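You operate a simulated robot arm through the tools that you are given. There is no shell and no other tool. Be economical: measure what you need, move in short steps, check, and stop when the job is done.

Carry out the task below with a simulated robot arm. There is one attempt and no reset: what you move stays moved.

TASK
Stand the silver clip bundle beside the green feed bottle. It goes on the side that lies toward x -1.0, y +0.0 (a direction in the base frame), with about 3 cm between them.

It is judged by the outcome, as a careful person would: the job done as asked, and still so three seconds after it is handed in. It fails if anything else is knocked over, pushed out of place, dropped, spilled or broken.

THE ROBOT
A 7-joint arm with a two-finger parallel gripper, fixed in place. Base frame: the origin is at the foot of the arm, x ahead of it, y to its left, z up; the work surface is at about z = 0.003. Lengths are in m, angles in degrees, forces in N, time in s.
With the tool pointing down near the work surface it reaches from about 0.24 to 0.62 m from the base axis. Its first joint turns from -66.0 to 66.0 degrees. Payload 2.6 kg.
Tool frame: the origin (TCP) lies between the finger pads and is the grasp point; the fingertips stand 0.03 m ahead of it; z points along the fingers, y is the line along which they close. The gripper opens to 0.094 m. The fingers are 0.028 m wide and 0.01 m thick; the gripper's body (0.05 by 0.096 m) begins 0.055 m behind the TCP.
Orientation is that of the tool frame in the base frame, as [roll, pitch, yaw] about the fixed x, y, z axes, in that order (R = Rz(yaw) Ry(pitch) Rx(roll)). With the fingers straight down and closing along the base's y, the tool's x points along the base's -x, its y along +y and its z along -z.

THE INTERFACE
- The arm moves only by the tool arm_command. Its argument "rows" is a list of rows, each a list of 5 numbers: the shift along the tool's x, y, z in units of 20 mm (1.0 is 20 mm), then the turn about the tool's z in units of 4 degrees (1.0 is 4 degrees), then the opening in per cent of the stroke, from 0 (shut) to 100 (fully open). In form: [[tx, ty, tz, twist, grip], ...]. A call has 1 to 20 rows; each row shifts and turns the commanded pose from where the row before left it, along the tool's axes as they then stand. A call with a number of a shift or a turn outside -1 to 1 is refused whole. A row lasts 0.2 s, in which the tool goes at most 0.05 m and 8.6 degrees; a call with a longer step from one row to the next is refused whole, and so is a gripper value outside its range. A pose out of reach is approached as far as the arm can. The call stops where the force on the tool passes 40 N (or 10 N more than at its start, if that is more) or the arm is blocked; 0.2 s more then pass. The fingers move at their own pace (about 0.072 m/s each) and stop on an object; they squeeze with about 30 N. The grip force told is the motor's: it shows also when the fingers shut on nothing. Time passes only in rows, and 0.2 s behind the last, so rows that do not move let the fingers close. It gives the time, the measured TCP pose, the force on the tool (base axes), the opening and the grip force at its end, in the units of the frame above (readings bear some noise), and new pictures: "pictures" is both (left out), scene, wrist or none.
- Cameras (640 x 400 px; columns grow to the right, rows downward): "scene" is fixed at [0.0145, 0.4223, 0.5566]; the picture's right is [-0.92, -0.39, 0.00], its down [-0.25, 0.59, -0.77] and it looks along [0.30, -0.71, -0.64] (base axes); focal length 358 px, centre (320, 200). "wrist" rides on the gripper at [-0.037, 0, -0.058] in the tool frame; the picture's right is [0.00, -1.00, 0.00], its down [0.97, 0.00, -0.24] and it looks along [0.24, 0.00, 0.97] (tool axes); focal length 218 px, centre (320, 200).
- locate(camera, pixels): for up to 12 pixels [column, row] of the newest picture of that camera ("zoom" is the newest enlarged one), the place [x, y, z] in the base frame of the surface seen there, good to about 0.002 m. No time passes.
- enlarge(camera, box): a new picture of the part [left, top, right, bottom] of that camera's present view, enlarged. No time passes.
- job_done(): hands the job in; it is judged then, once.

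Work in short steps. Measure before you move; look again where a grasp or a placing could have gone wrong, and mend it. You have 60 turns and 120 pictures in all, the two below and enlarged ones among them. Open the gripper and draw the arm clear of the work before you hand the job in, unless the task says otherwise; then end with one line.

The tools are called after "Request:" as a command line: name --pt "numbers of a row" for each row, then --argument value for the rest, lists and objects as JSON in quotes. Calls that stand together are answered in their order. arm_command: Moves the arm, as the interface text tells. Its arguments: {"type":"object","properties":{"rows":{"type":"array"},"pictures":{"type":"string","enum":["both","scene","wrist","none"]}},"required":["rows"]} The other tools are called the same way: locate (camera, pixels) gives the place of the surface under pixels of a picture; enlarge (camera, box) takes an enlarged picture of a part of a camera's view; job_done () hands the job in.

At the start:

```text
time_s: 0.0
eef_pos: [0.4011, 0.0068, 0.2492]
orientation: [-180.0, -0.1, 180.0]
contact_force: [0.0, 0.2, 1.1]
opening: 0.094
gripper_force: 0.0
```

scene: 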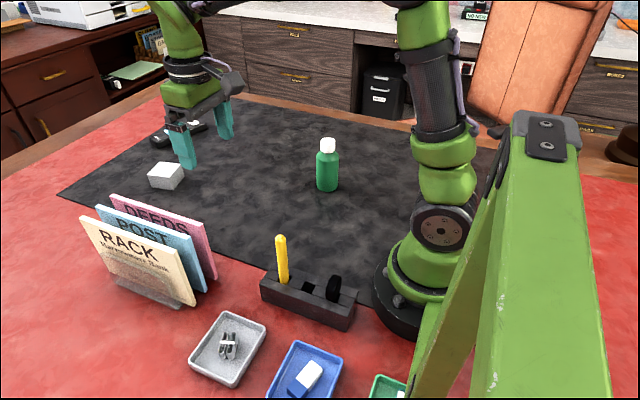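
wrist: 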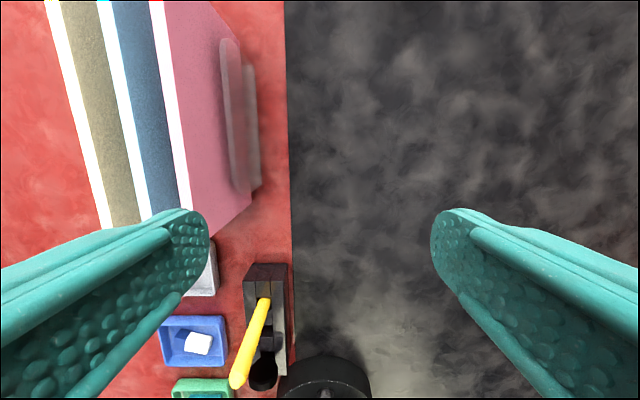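

The silver clip bundle appears to be in the grey tray near (229,345), the green bottle at (327,165). I enlarge and locate both.

Request:
enlarge --camera "scene" --box '[180, 300, 280, 390]'

Request:
locate --camera "scene" --pixels '[[229, 336], [222, 350], [233, 352], [328, 142], [327, 170], [327, 190], [215, 365], [192, 350], [264, 318], [228, 384], [281, 238], [330, 320]]'

Request:
enlarge --camera "scene" --box '[270, 110, 390, 210]'

```text
4.44 times, centred on (230, 345) of scene
```

zoom: 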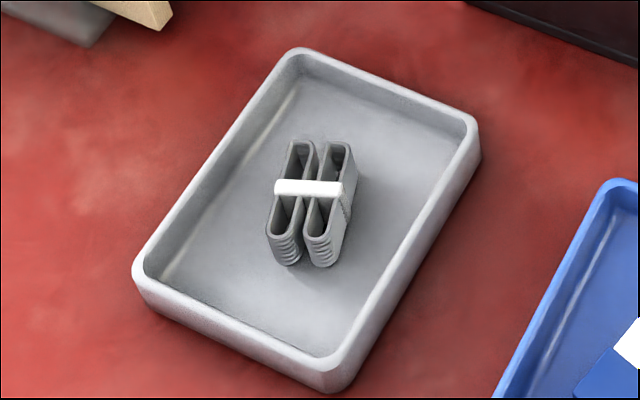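

```text
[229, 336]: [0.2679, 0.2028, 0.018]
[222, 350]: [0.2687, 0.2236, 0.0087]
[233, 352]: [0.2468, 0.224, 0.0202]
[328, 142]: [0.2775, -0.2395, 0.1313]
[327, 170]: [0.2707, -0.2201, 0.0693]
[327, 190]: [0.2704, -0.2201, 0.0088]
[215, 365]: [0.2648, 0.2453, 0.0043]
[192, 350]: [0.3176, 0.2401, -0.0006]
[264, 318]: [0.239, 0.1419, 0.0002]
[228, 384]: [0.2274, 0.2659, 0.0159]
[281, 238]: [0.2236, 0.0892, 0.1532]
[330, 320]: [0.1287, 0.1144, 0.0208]
```

```text
4.00 times, centred on (330, 160) of scene
```

zoom: 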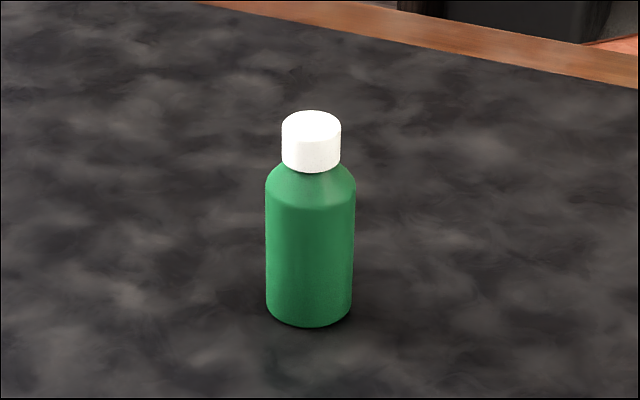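

The bundle is at about (0.258, 0.215), the bottle at about (0.28, -0.244). I move over the tray at the present height (clear of the pen top at z 0.153) for a view from above.

Request:
arm_command --pt "0.65 0.95 0 0 100" --pt "0.65 0.95 0 0 100" --pt "0.65 0.95 0 0 100" --pt "0.65 0.95 0 0 100" --pt "0.65 0.95 0 0 100" --pt "0.65 0.95 0 0 100" --pt "0.65 0.95 0 0 100" --pt "0.65 0.95 0 0 100" --pt "0.65 0.95 0 0 100" --pt "0.65 0.95 0 0 100" --pt "0.65 0.95 0 0 100" --pt "0 0 0 0 100"

```text
time_s: 2.6
eef_pos: [0.2592, 0.2158, 0.248]
orientation: [180.0, 0.0, 180.0]
contact_force: [0.2, 0.4, -0.9]
opening: 0.0941
gripper_force: 0.1
```

scene: 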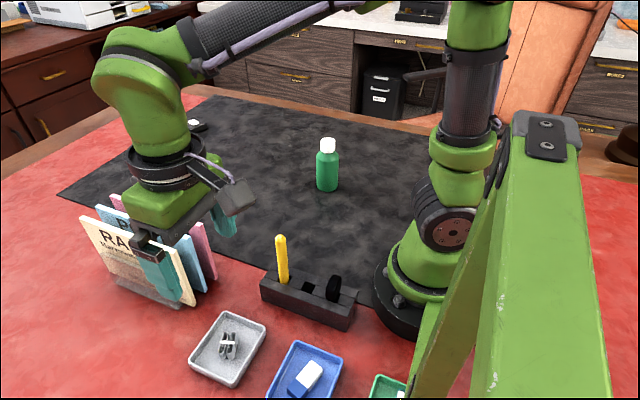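
wrist: 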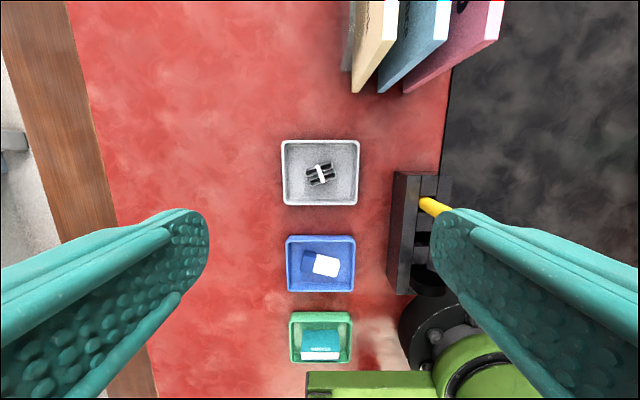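

The bundle shows at wrist (320,174). Enlarging for its shape and axis.

Request:
enlarge --camera "wrist" --box '[272, 134, 368, 214]'

Request:
locate --camera "wrist" --pixels '[[320, 174], [309, 180], [331, 168], [311, 171], [330, 178], [295, 174], [345, 174], [320, 145], [320, 200], [283, 143], [357, 204], [315, 165]]'

```text
5.00 times, centred on (320, 174) of wrist
```

zoom: 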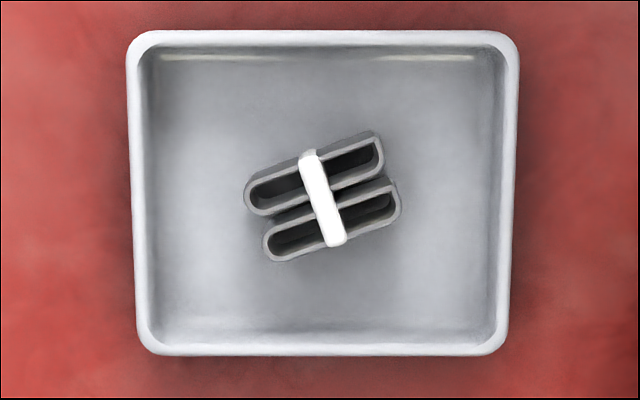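

```text
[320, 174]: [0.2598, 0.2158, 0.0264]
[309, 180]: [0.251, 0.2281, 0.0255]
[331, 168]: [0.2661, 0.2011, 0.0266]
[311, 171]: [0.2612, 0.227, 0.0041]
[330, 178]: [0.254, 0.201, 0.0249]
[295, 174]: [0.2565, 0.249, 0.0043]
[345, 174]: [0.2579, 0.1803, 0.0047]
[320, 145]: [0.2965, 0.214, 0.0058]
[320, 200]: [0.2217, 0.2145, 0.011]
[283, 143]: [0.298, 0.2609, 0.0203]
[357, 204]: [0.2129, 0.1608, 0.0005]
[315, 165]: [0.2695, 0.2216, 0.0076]
```

The bundle is about 35 x 22 mm, 22 mm tall, standing with its long axis 18° off base y. Before planning the placement beside the bottle I check the gripper's own protrusions (grey block at scene (237,198)) and the bottle's extents.

Request:
enlarge --camera "scene" --box '[90, 120, 270, 320]'

Request:
locate --camera "scene" --pixels '[[237, 192], [240, 205], [224, 200], [253, 202], [220, 185], [150, 245], [160, 270], [225, 225], [317, 165], [338, 165], [320, 145], [335, 145]]'

```text
2.00 times, centred on (180, 220) of scene
```

zoom: 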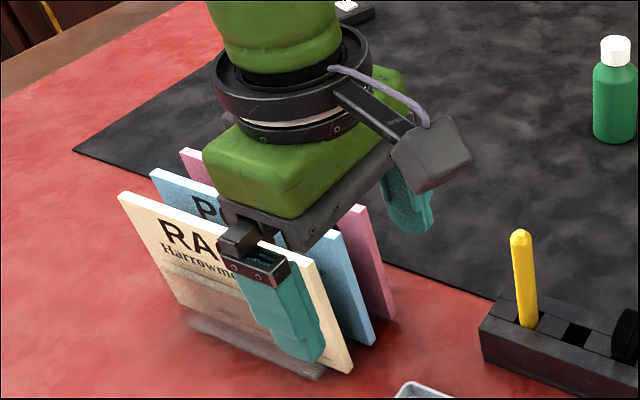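

```text
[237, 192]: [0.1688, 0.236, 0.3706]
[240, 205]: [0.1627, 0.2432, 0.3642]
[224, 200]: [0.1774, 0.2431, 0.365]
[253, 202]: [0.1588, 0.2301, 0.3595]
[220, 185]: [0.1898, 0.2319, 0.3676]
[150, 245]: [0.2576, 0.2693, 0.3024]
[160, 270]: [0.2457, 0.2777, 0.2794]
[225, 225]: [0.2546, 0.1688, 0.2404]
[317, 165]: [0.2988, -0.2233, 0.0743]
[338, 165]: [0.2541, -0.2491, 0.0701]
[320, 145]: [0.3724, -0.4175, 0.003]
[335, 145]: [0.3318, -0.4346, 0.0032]
```

The grey block is on the base -x side, high up, and clear of the bottle. I'll grasp along the bundle's long axis: turn -18° about tool z, narrow to about 55 mm and descend partway.

Request:
arm_command --pt "0 0 0 -1 58" --pt "0 0 0 -1 58" --pt "0 0 0 -1 58" --pt "0 0 0 -1 58" --pt "0 0 0 -0.5 58" --pt "0 0 1 0 58" --pt "0 0 1 0 58" --pt "0 0 1 0 58" --pt "0 0 1 0 58" --pt "0 0 1 0 58" --pt "0 0 1 0 58" --pt "0 0 1 0 58" --pt "0 0 0 0 58"

```text
time_s: 5.4
eef_pos: [0.2595, 0.2149, 0.1062]
orientation: [180.0, 0.1, -162.0]
contact_force: [0.5, 0.0, 0.1]
opening: 0.0545
gripper_force: 0.0
```

scene: 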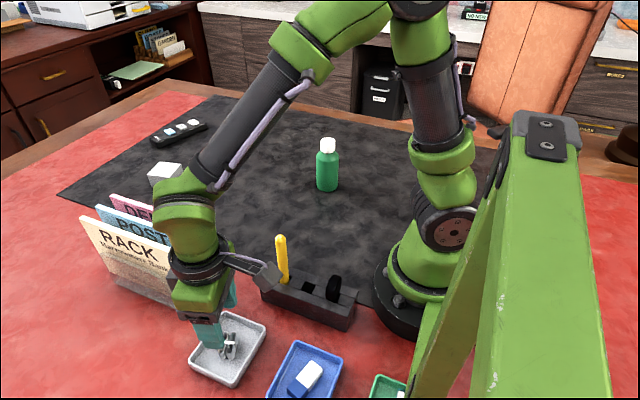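
wrist: 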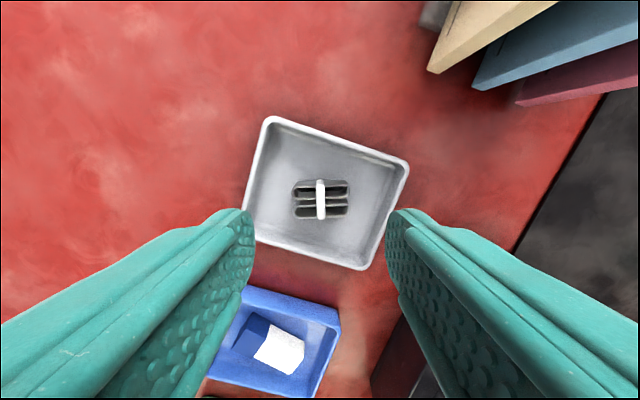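

Aligned: the bundle lies level at wrist (321,200). I check the grey block's clearance to the pen and the bundle's centre.

Request:
locate --camera "wrist" --pixels '[[320, 200], [294, 196], [347, 196], [320, 186], [320, 215], [320, 235]]'

Request:
locate --camera "scene" --pixels '[[267, 268], [267, 282], [258, 275], [278, 282], [281, 238], [283, 270]]'

```text
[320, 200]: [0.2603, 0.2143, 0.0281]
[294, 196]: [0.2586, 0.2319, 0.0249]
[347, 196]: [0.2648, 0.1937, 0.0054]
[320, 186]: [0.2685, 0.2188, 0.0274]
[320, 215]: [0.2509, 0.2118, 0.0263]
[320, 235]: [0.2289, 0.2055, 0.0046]
```

```text
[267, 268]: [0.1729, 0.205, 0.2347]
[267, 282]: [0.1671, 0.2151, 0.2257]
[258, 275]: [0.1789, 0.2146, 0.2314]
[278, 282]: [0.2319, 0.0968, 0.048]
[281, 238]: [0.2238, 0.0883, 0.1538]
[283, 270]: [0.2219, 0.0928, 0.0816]
```

Clear of the pen (11 cm). I descend to TCP z ≈ 0.038 (tips about 4 mm above the tray floor) and close.

Request:
arm_command --pt "0 0 0.7 0 58" --pt "0 0 0.7 0 58" --pt "0 0 0.7 0 58" --pt "0 0 0.7 0 58" --pt "0 0 0.6 0 58" --pt "0 0 0 0 58" --pt "0 0 0 0 30" --pt "0 0 0 0 10" --pt "0 0 0 0 10" --pt "0 0 0 0 10"

```text
time_s: 7.6
eef_pos: [0.2591, 0.2163, 0.0408]
orientation: [179.9, 0.1, -161.9]
contact_force: [0.1, 0.5, 0.7]
opening: 0.0386
gripper_force: 30.7
```

scene: 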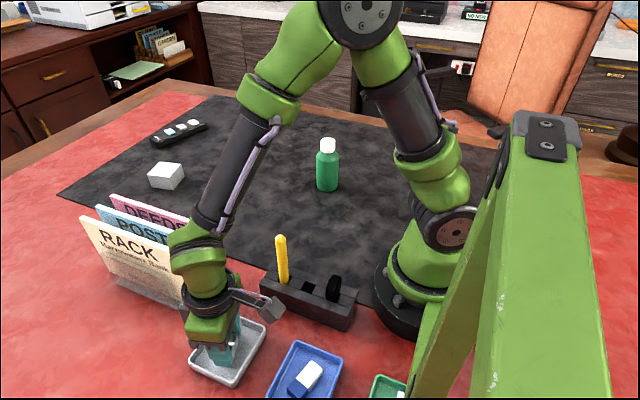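
wrist: 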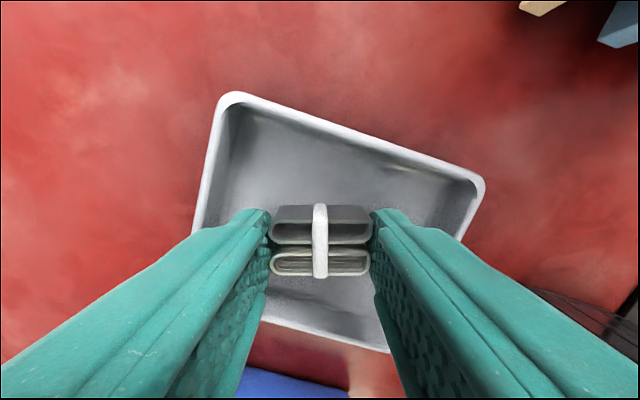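

Held at 38.6 mm with 30 N. Lifting straight up.

Request:
arm_command --pt "0 0 -0.5 0 10" --pt "0 0 -0.8 0 10" --pt "0 0 -1 0 10" --pt "0 0 -1 0 10" --pt "0 0 -1 0 10" --pt "0 0 -1 0 10" --pt "0 0 -1 0 10" --pt "0 0 -1 0 10" --pt "0 0 -1 0 10" --pt "0 0 -1 0 10" --pt "0 0 -1 0 10" --pt "0 0 -0.7 0 10" --pt "0 0 0 0 10"

```text
time_s: 10.4
eef_pos: [0.2591, 0.2164, 0.2609]
orientation: [-180.0, 0.1, -162.0]
contact_force: [-0.6, 0.3, -1.9]
opening: 0.0386
gripper_force: 29.6
```

scene: 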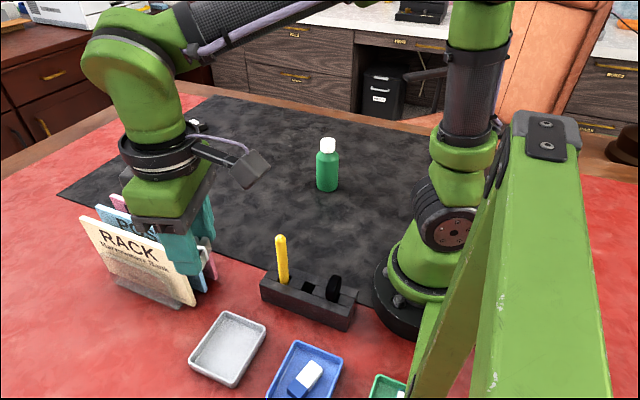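
wrist: 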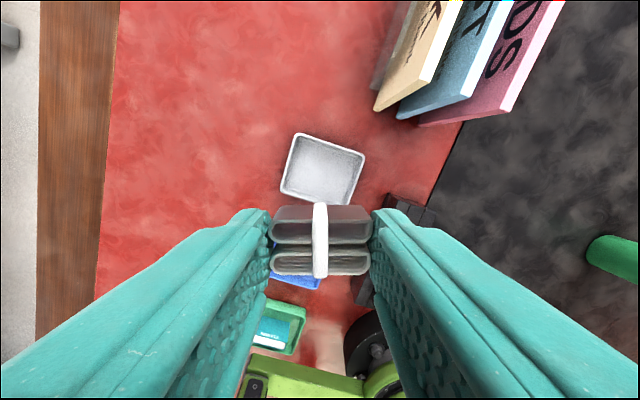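

Bundle held securely. Turn back to closing along y, and sweep to mid (0.33, 0).

Request:
arm_command --pt "0 0 0 1 10" --pt "0 0 0 1 10" --pt "0 0 0 1 10" --pt "0 0 0 1 10" --pt "0 0 0 0.5 10" --pt "-0.32 -0.98 0 0 10" --pt "-0.32 -0.98 0 0 10" --pt "-0.32 -0.98 0 0 10" --pt "-0.32 -0.98 0 0 10" --pt "-0.32 -0.98 0 0 10" --pt "-0.32 -0.98 0 0 10" --pt "-0.32 -0.98 0 0 10" --pt "-0.32 -0.98 0 0 10" --pt "-0.32 -0.98 0 0 10" --pt "-0.32 -0.98 0 0 10" --pt "-0.32 -0.98 0 0 10" --pt "0 0 0 0 10" --pictures "none"

```text
time_s: 14.0
eef_pos: [0.3293, 0.0008, 0.2603]
orientation: [-180.0, 0.0, 180.0]
contact_force: [-0.7, 1.2, -0.5]
opening: 0.0386
gripper_force: 30.3
```

Now on to above the placing spot, about (0.213, -0.244), still high.

Request:
arm_command --pt "0.446 -0.942 0 0 10" --pt "0.446 -0.942 0 0 10" --pt "0.446 -0.942 0 0 10" --pt "0.446 -0.942 0 0 10" --pt "0.446 -0.942 0 0 10" --pt "0.446 -0.942 0 0 10" --pt "0.446 -0.942 0 0 10" --pt "0.446 -0.942 0 0 10" --pt "0.446 -0.942 0 0 10" --pt "0.446 -0.942 0 0 10" --pt "0.446 -0.942 0 0 10" --pt "0.446 -0.942 0 0 10" --pt "0.446 -0.942 0 0 10" --pt "0 0 0 0 10"

```text
time_s: 17.0
eef_pos: [0.2139, -0.2453, 0.2599]
orientation: [180.0, 0.0, -180.0]
contact_force: [-0.1, 0.0, -0.4]
opening: 0.0388
gripper_force: 30.2
```

scene: 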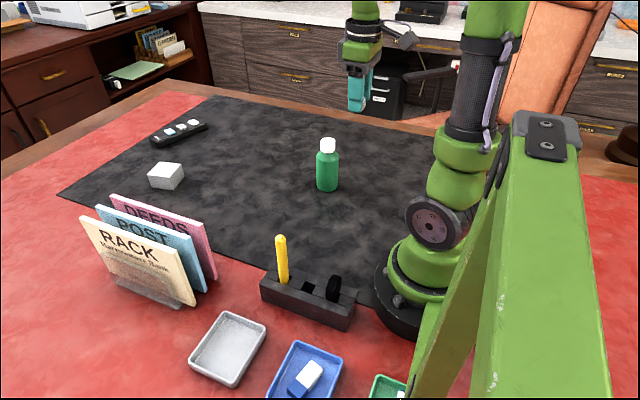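
wrist: 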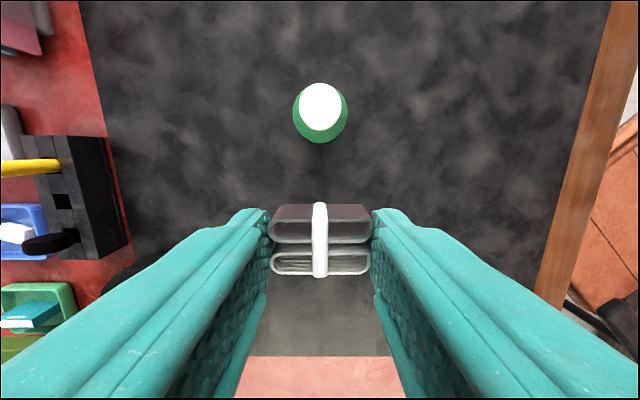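

The bottle is at wrist (320,112), level with the bundle in y. I measure its cap and near edge, and the bundle's faces.

Request:
locate --camera "wrist" --pixels '[[320, 86], [320, 105], [320, 127], [302, 106], [338, 106], [320, 134], [320, 139], [294, 112], [346, 112], [300, 208], [300, 270], [320, 148]]'

Request:
enlarge --camera "wrist" --box '[240, 70, 400, 290]'

```text
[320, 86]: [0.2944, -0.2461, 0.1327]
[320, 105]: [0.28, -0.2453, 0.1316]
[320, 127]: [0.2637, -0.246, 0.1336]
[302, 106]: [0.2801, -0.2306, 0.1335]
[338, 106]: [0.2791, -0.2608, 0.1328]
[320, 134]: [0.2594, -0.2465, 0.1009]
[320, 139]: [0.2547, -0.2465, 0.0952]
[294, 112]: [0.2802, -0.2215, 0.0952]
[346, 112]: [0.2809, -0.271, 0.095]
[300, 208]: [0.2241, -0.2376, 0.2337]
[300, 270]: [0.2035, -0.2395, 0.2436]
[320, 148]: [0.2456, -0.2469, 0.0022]
```

```text
1.82 times, centred on (320, 180) of wrist
```

zoom: 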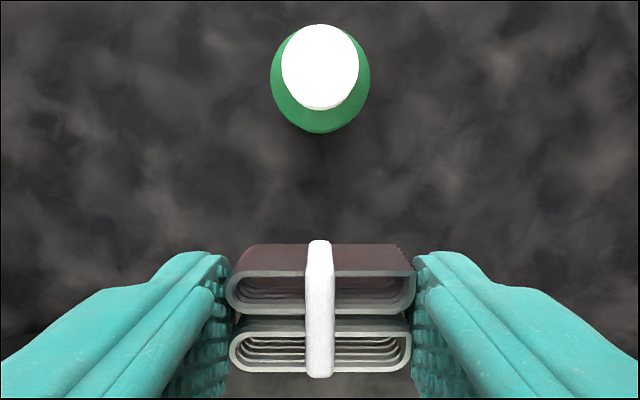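

Bottle centre (0.280, -0.246), radius 0.0255, near edge x 0.2545; the bundle's face is at x≈0.2245: gap 30 mm already. I check the gripper housing's extent toward +x before going down.

Request:
enlarge --camera "scene" --box '[310, 0, 430, 120]'

Request:
locate --camera "scene" --pixels '[[343, 50], [345, 45], [344, 60], [344, 30], [346, 68], [350, 85], [349, 40], [358, 55], [379, 50], [350, 100]]'

```text
3.33 times, centred on (370, 60) of scene
```

zoom: 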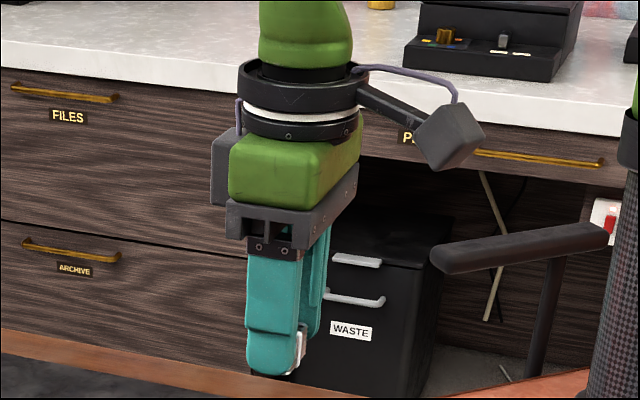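

```text
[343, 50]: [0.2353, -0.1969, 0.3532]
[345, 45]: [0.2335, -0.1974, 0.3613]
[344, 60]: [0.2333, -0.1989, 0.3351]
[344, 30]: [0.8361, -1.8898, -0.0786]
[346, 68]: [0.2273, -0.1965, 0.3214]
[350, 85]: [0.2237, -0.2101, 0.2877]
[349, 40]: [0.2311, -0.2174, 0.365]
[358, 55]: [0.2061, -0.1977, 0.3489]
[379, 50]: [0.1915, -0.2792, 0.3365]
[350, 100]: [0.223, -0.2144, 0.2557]
```

A grey block (wrist camera) sits on the +x side at zoom (218,170). I measure it.

Request:
locate --camera "zoom" --pixels '[[213, 140], [213, 170], [213, 198], [220, 170], [224, 203], [218, 150]]'

```text
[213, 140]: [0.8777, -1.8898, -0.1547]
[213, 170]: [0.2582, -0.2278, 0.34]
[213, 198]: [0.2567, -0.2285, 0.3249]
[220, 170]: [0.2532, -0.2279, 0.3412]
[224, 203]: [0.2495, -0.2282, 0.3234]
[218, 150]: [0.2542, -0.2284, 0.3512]
```

The camera block reaches 44.5 mm ahead of the TCP, 65–95 mm above it, so at placing height it sits beside the shoulder and cap. Shifting 3.5 mm to -x (gap ≈ 33 mm) keeps it outside the bottle's full radius. I descend to z ≈ 0.08 and check.

Request:
arm_command --pt "0.18 0 0 0 10" --pt "0 0 1 0 10" --pt "0 0 1 0 10" --pt "0 0 1 0 10" --pt "0 0 1 0 10" --pt "0 0 1 0 10" --pt "0 0 1 0 10" --pt "0 0 1 0 10" --pt "0 0 1 0 10" --pt "0 0 1 0 10" --pt "0 0 0 0 10"

Request:
enlarge --camera "scene" --box '[290, 80, 410, 200]'

```text
time_s: 19.4
eef_pos: [0.2082, -0.2447, 0.0788]
orientation: [-180.0, -0.1, 180.0]
contact_force: [-0.3, 0.4, -0.5]
opening: 0.0388
gripper_force: 29.8
```

scene: 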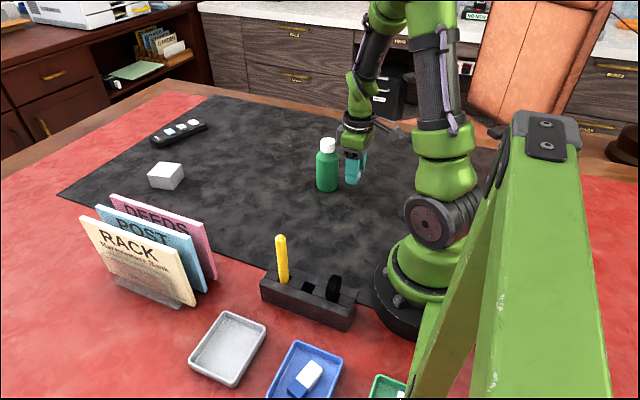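
wrist: 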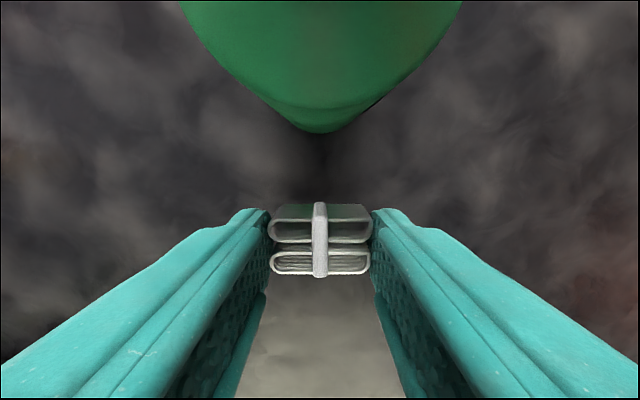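

```text
3.33 times, centred on (350, 140) of scene
```

zoom: 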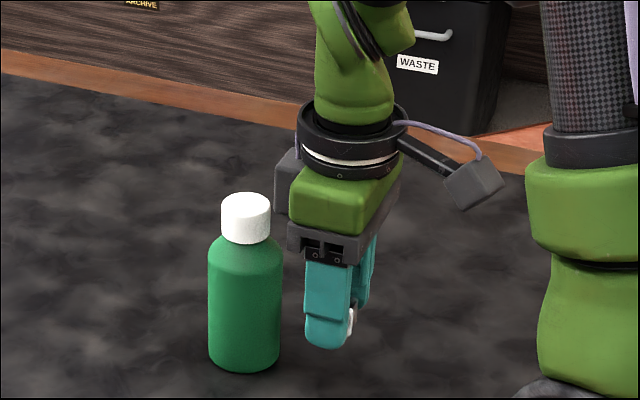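

TCP reads x 0.208; I measure the actual clearance: bottle bottom edge at wrist (320,131) and bundle face (320,205).

Request:
locate --camera "wrist" --pixels '[[320, 130], [320, 110], [320, 60], [290, 206], [350, 206], [290, 220], [350, 220], [320, 170]]'

Request:
locate --camera "zoom" --pixels '[[276, 170], [276, 205], [280, 190], [282, 208], [325, 340], [245, 340], [278, 300]]'

```text
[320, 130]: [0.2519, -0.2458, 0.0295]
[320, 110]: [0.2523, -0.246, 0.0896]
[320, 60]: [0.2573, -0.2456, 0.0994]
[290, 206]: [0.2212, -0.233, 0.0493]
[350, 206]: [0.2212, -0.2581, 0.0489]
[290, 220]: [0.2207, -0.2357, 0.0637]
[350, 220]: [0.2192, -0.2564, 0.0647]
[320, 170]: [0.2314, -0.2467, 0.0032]
```

```text
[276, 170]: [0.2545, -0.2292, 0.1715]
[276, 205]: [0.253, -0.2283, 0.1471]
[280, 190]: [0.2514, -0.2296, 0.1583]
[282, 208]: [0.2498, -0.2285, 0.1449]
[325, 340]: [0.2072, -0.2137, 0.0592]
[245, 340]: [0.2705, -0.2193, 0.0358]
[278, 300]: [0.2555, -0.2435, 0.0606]
```

Gap about 32 mm and the block stays clear. Lowering gently to near touch.

Request:
arm_command --pt "0 0 0.6 0 10" --pt "0 0 0.6 0 10" --pt "0 0 0.4 0 10" --pt "0 0 0.2 0 10" --pt "0 0 0 0 10"

Request:
enlarge --camera "scene" --box '[310, 120, 390, 200]'

```text
time_s: 20.6
eef_pos: [0.2106, -0.2438, 0.0423]
orientation: [-179.9, 0.1, 180.0]
contact_force: [-0.2, -0.9, -0.4]
opening: 0.0387
gripper_force: 30.3
```

scene: 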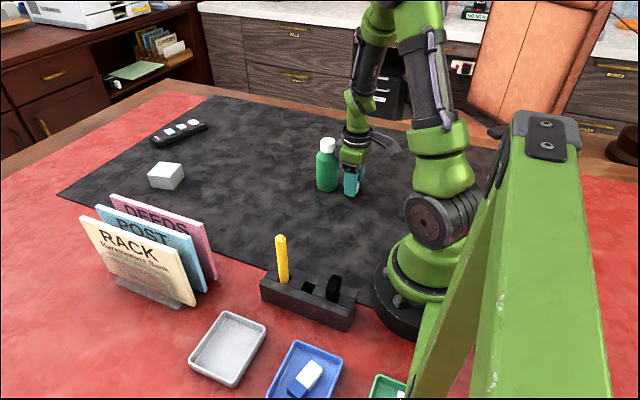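
wrist: 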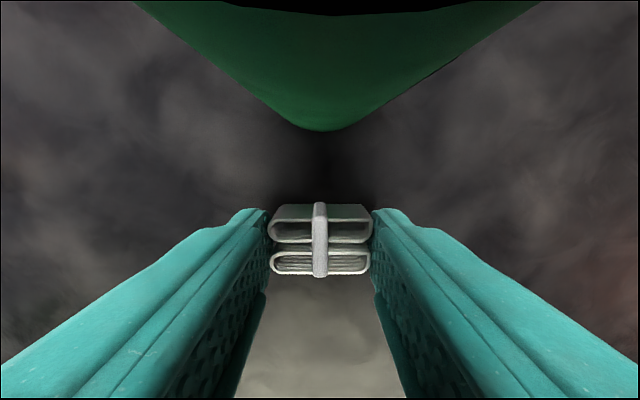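

```text
5.00 times, centred on (350, 160) of scene
```

zoom: 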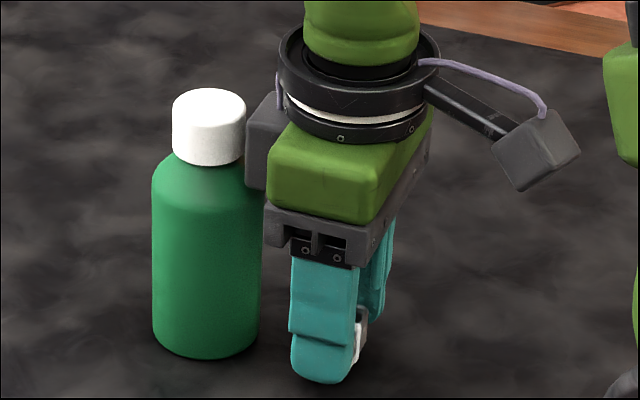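

No contact yet; stepping down by 1 mm at a time while watching the force.

Request:
arm_command --pt "0 0 0.05 0 10" --pt "0 0 0.05 0 10" --pt "0 0 0 0 10" --pictures "none"

Request:
arm_command --pt "0 0 0.05 0 10" --pt "0 0 0 0 10" --pictures "none"

```text
time_s: 21.4
eef_pos: [0.2091, -0.2449, 0.0422]
orientation: [179.9, 0.0, 179.9]
contact_force: [0.6, 0.2, -1.2]
opening: 0.0387
gripper_force: 30.3
```

```text
time_s: 22.0
eef_pos: [0.2094, -0.2429, 0.0423]
orientation: [179.9, 0.0, -179.9]
contact_force: [-0.1, 0.4, 0.6]
opening: 0.0386
gripper_force: 30.5
```

Request:
arm_command --pt "0 0 0.05 0 10" --pt "0 0 0 0 10" --pictures "none"

Request:
arm_command --pt "0 0 0.05 0 10" --pt "0 0 0 0 10" --pictures "wrist"

```text
time_s: 22.6
eef_pos: [0.21, -0.2434, 0.0417]
orientation: [-180.0, -0.1, 180.0]
contact_force: [0.2, 0.0, -0.6]
opening: 0.0387
gripper_force: 30.7
```

```text
time_s: 23.2
eef_pos: [0.2097, -0.2442, 0.039]
orientation: [-180.0, -0.1, 180.0]
contact_force: [-0.3, -0.6, -0.1]
opening: 0.0388
gripper_force: 29.3
```

wrist: 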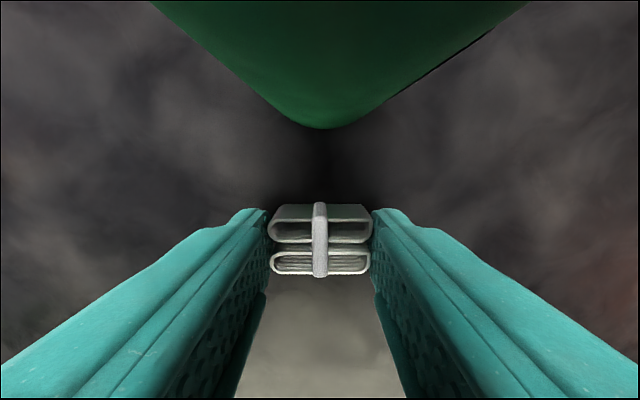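

Request:
arm_command --pt "0 0 0.04 0 10" --pt "0 0 0 0 10" --pictures "none"

Request:
arm_command --pt "0 0 0.04 0 10" --pt "0 0 0 0 10" --pictures "none"

Request:
arm_command --pt "0 0 0.04 0 10" --pt "0 0 0 0 10" --pictures "scene"

Request:
enlarge --camera "scene" --box '[330, 150, 390, 210]'

```text
time_s: 23.8
eef_pos: [0.2108, -0.243, 0.038]
orientation: [179.9, 0.0, -180.0]
contact_force: [-1.2, 1.7, 4.8]
opening: 0.0389
gripper_force: 30.0
```

```text
time_s: 24.4
eef_pos: [0.2112, -0.2432, 0.0375]
orientation: [-180.0, -0.1, -180.0]
contact_force: [-3.0, 4.7, 19.0]
opening: 0.0388
gripper_force: 30.0
```

```text
time_s: 25.0
eef_pos: [0.2105, -0.2435, 0.0384]
orientation: [-180.0, 0.1, 180.0]
contact_force: [-1.0, 7.1, 24.2]
opening: 0.0388
gripper_force: 30.0
```

scene: 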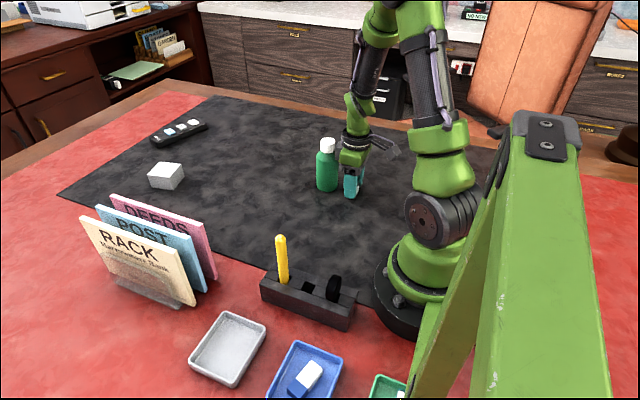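

```text
6.67 times, centred on (360, 180) of scene
```

zoom: 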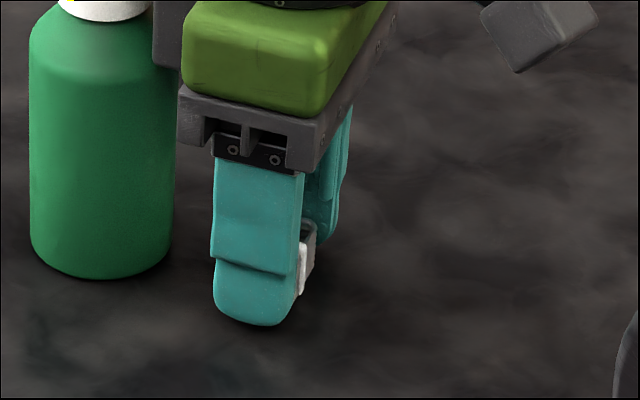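

Touching (24 N). I back off 1.6 mm to relieve the load, then open to about 55 mm and wait.

Request:
arm_command --pt "0 0 -0.08 0 10" --pt "0 0 0 0 10" --pt "0 0 0 0 46" --pt "0 0 0 0 54" --pt "0 0 0 0 58" --pt "0 0 0 0 58"

```text
time_s: 26.4
eef_pos: [0.2089, -0.244, 0.0382]
orientation: [180.0, 0.0, 180.0]
contact_force: [0.1, 0.0, -0.5]
opening: 0.0544
gripper_force: 0.0
```

scene: 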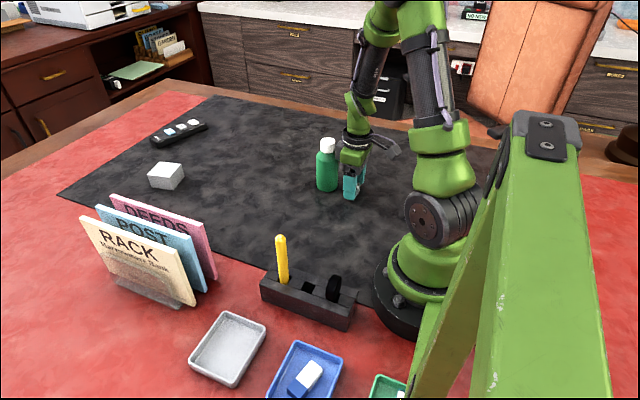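
wrist: 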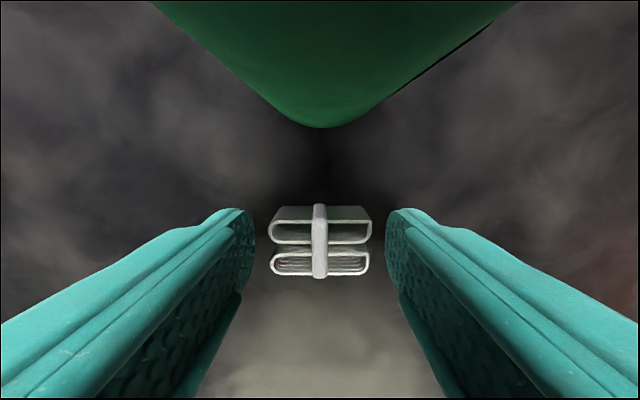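

Released; the bundle stands with both fingers clear. Going straight up.

Request:
arm_command --pt "0 0 -0.5 0 58" --pt "0 0 -1 0 58" --pt "0 0 -1 0 58" --pt "0 0 -1 0 58" --pt "0 0 -1 0 58" --pt "0 0 -1 0 58" --pt "0 0 -1 0 58" --pt "0 0 -1 0 58" --pt "0 0 -1 0 58" --pt "0 0 -1 0 58" --pt "0 0 -1 0 58" --pt "0 0 0 0 58"

Request:
enlarge --camera "scene" --box '[300, 120, 400, 210]'

Request:
enlarge --camera "wrist" --box '[260, 60, 380, 220]'

```text
time_s: 29.0
eef_pos: [0.2132, -0.2437, 0.2488]
orientation: [-180.0, 0.0, -179.9]
contact_force: [1.1, 0.0, -1.0]
opening: 0.0547
gripper_force: 0.1
```

scene: 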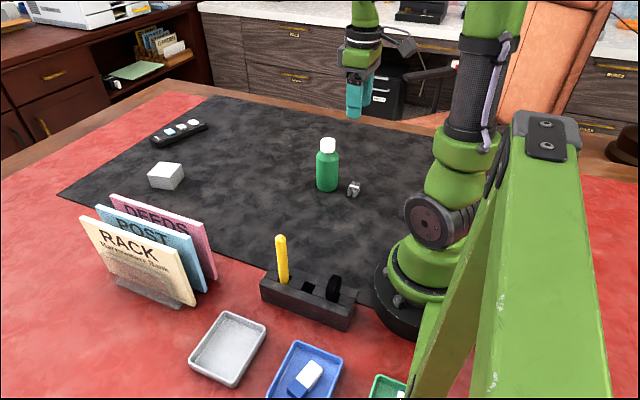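
wrist: 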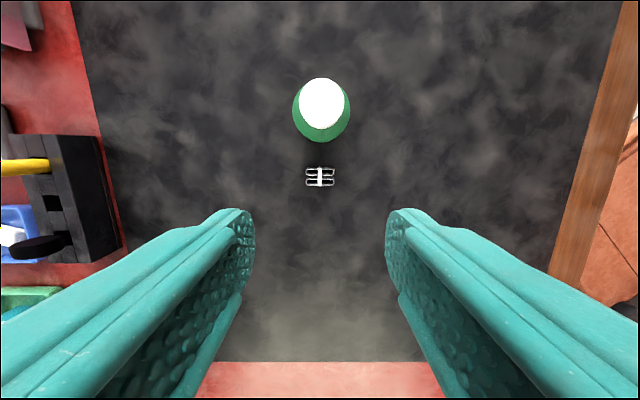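

```text
4.44 times, centred on (350, 165) of scene
```

zoom: 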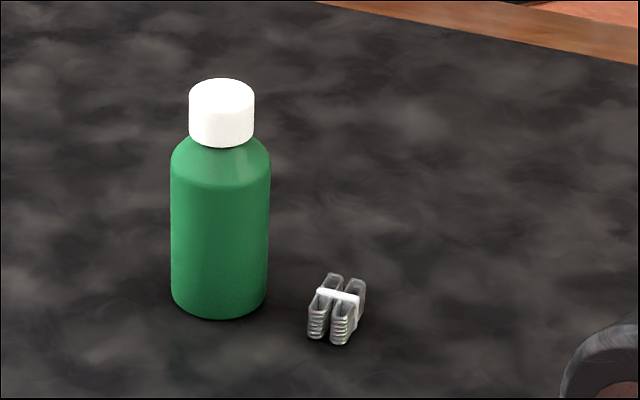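

```text
2.50 times, centred on (320, 140) of wrist
```

zoom: 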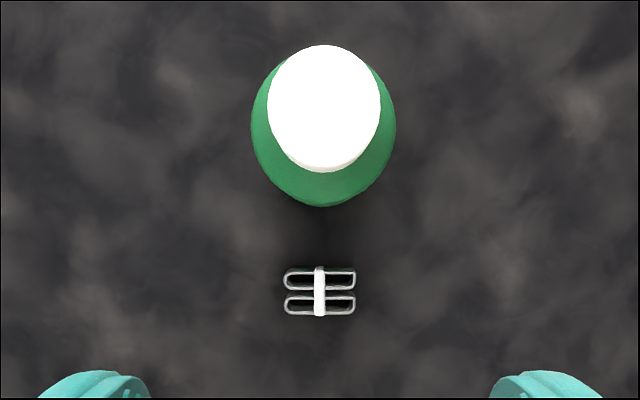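

The bundle stands upright beside the bottle. A final measure of the gap.

Request:
locate --camera "zoom" --pixels '[[320, 268], [320, 290], [320, 314], [287, 292], [353, 292], [323, 110], [323, 202]]'

```text
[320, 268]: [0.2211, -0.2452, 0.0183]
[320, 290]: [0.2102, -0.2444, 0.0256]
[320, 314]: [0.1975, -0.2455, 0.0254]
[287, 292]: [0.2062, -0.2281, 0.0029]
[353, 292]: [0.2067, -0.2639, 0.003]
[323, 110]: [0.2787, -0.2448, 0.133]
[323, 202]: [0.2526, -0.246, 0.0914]
```

The gap is about 32 mm (bundle face x 0.221–0.222, bottle edge 0.253–0.254), level in y, and nothing else has moved. The arm is clear and the gripper open, so I hand in.

Request:
job_done

```text
The job is handed in.
```

The silver clip bundle stands upright on the -x side of the green feed bottle, with a gap of about 3.2 cm; nothing else was moved.
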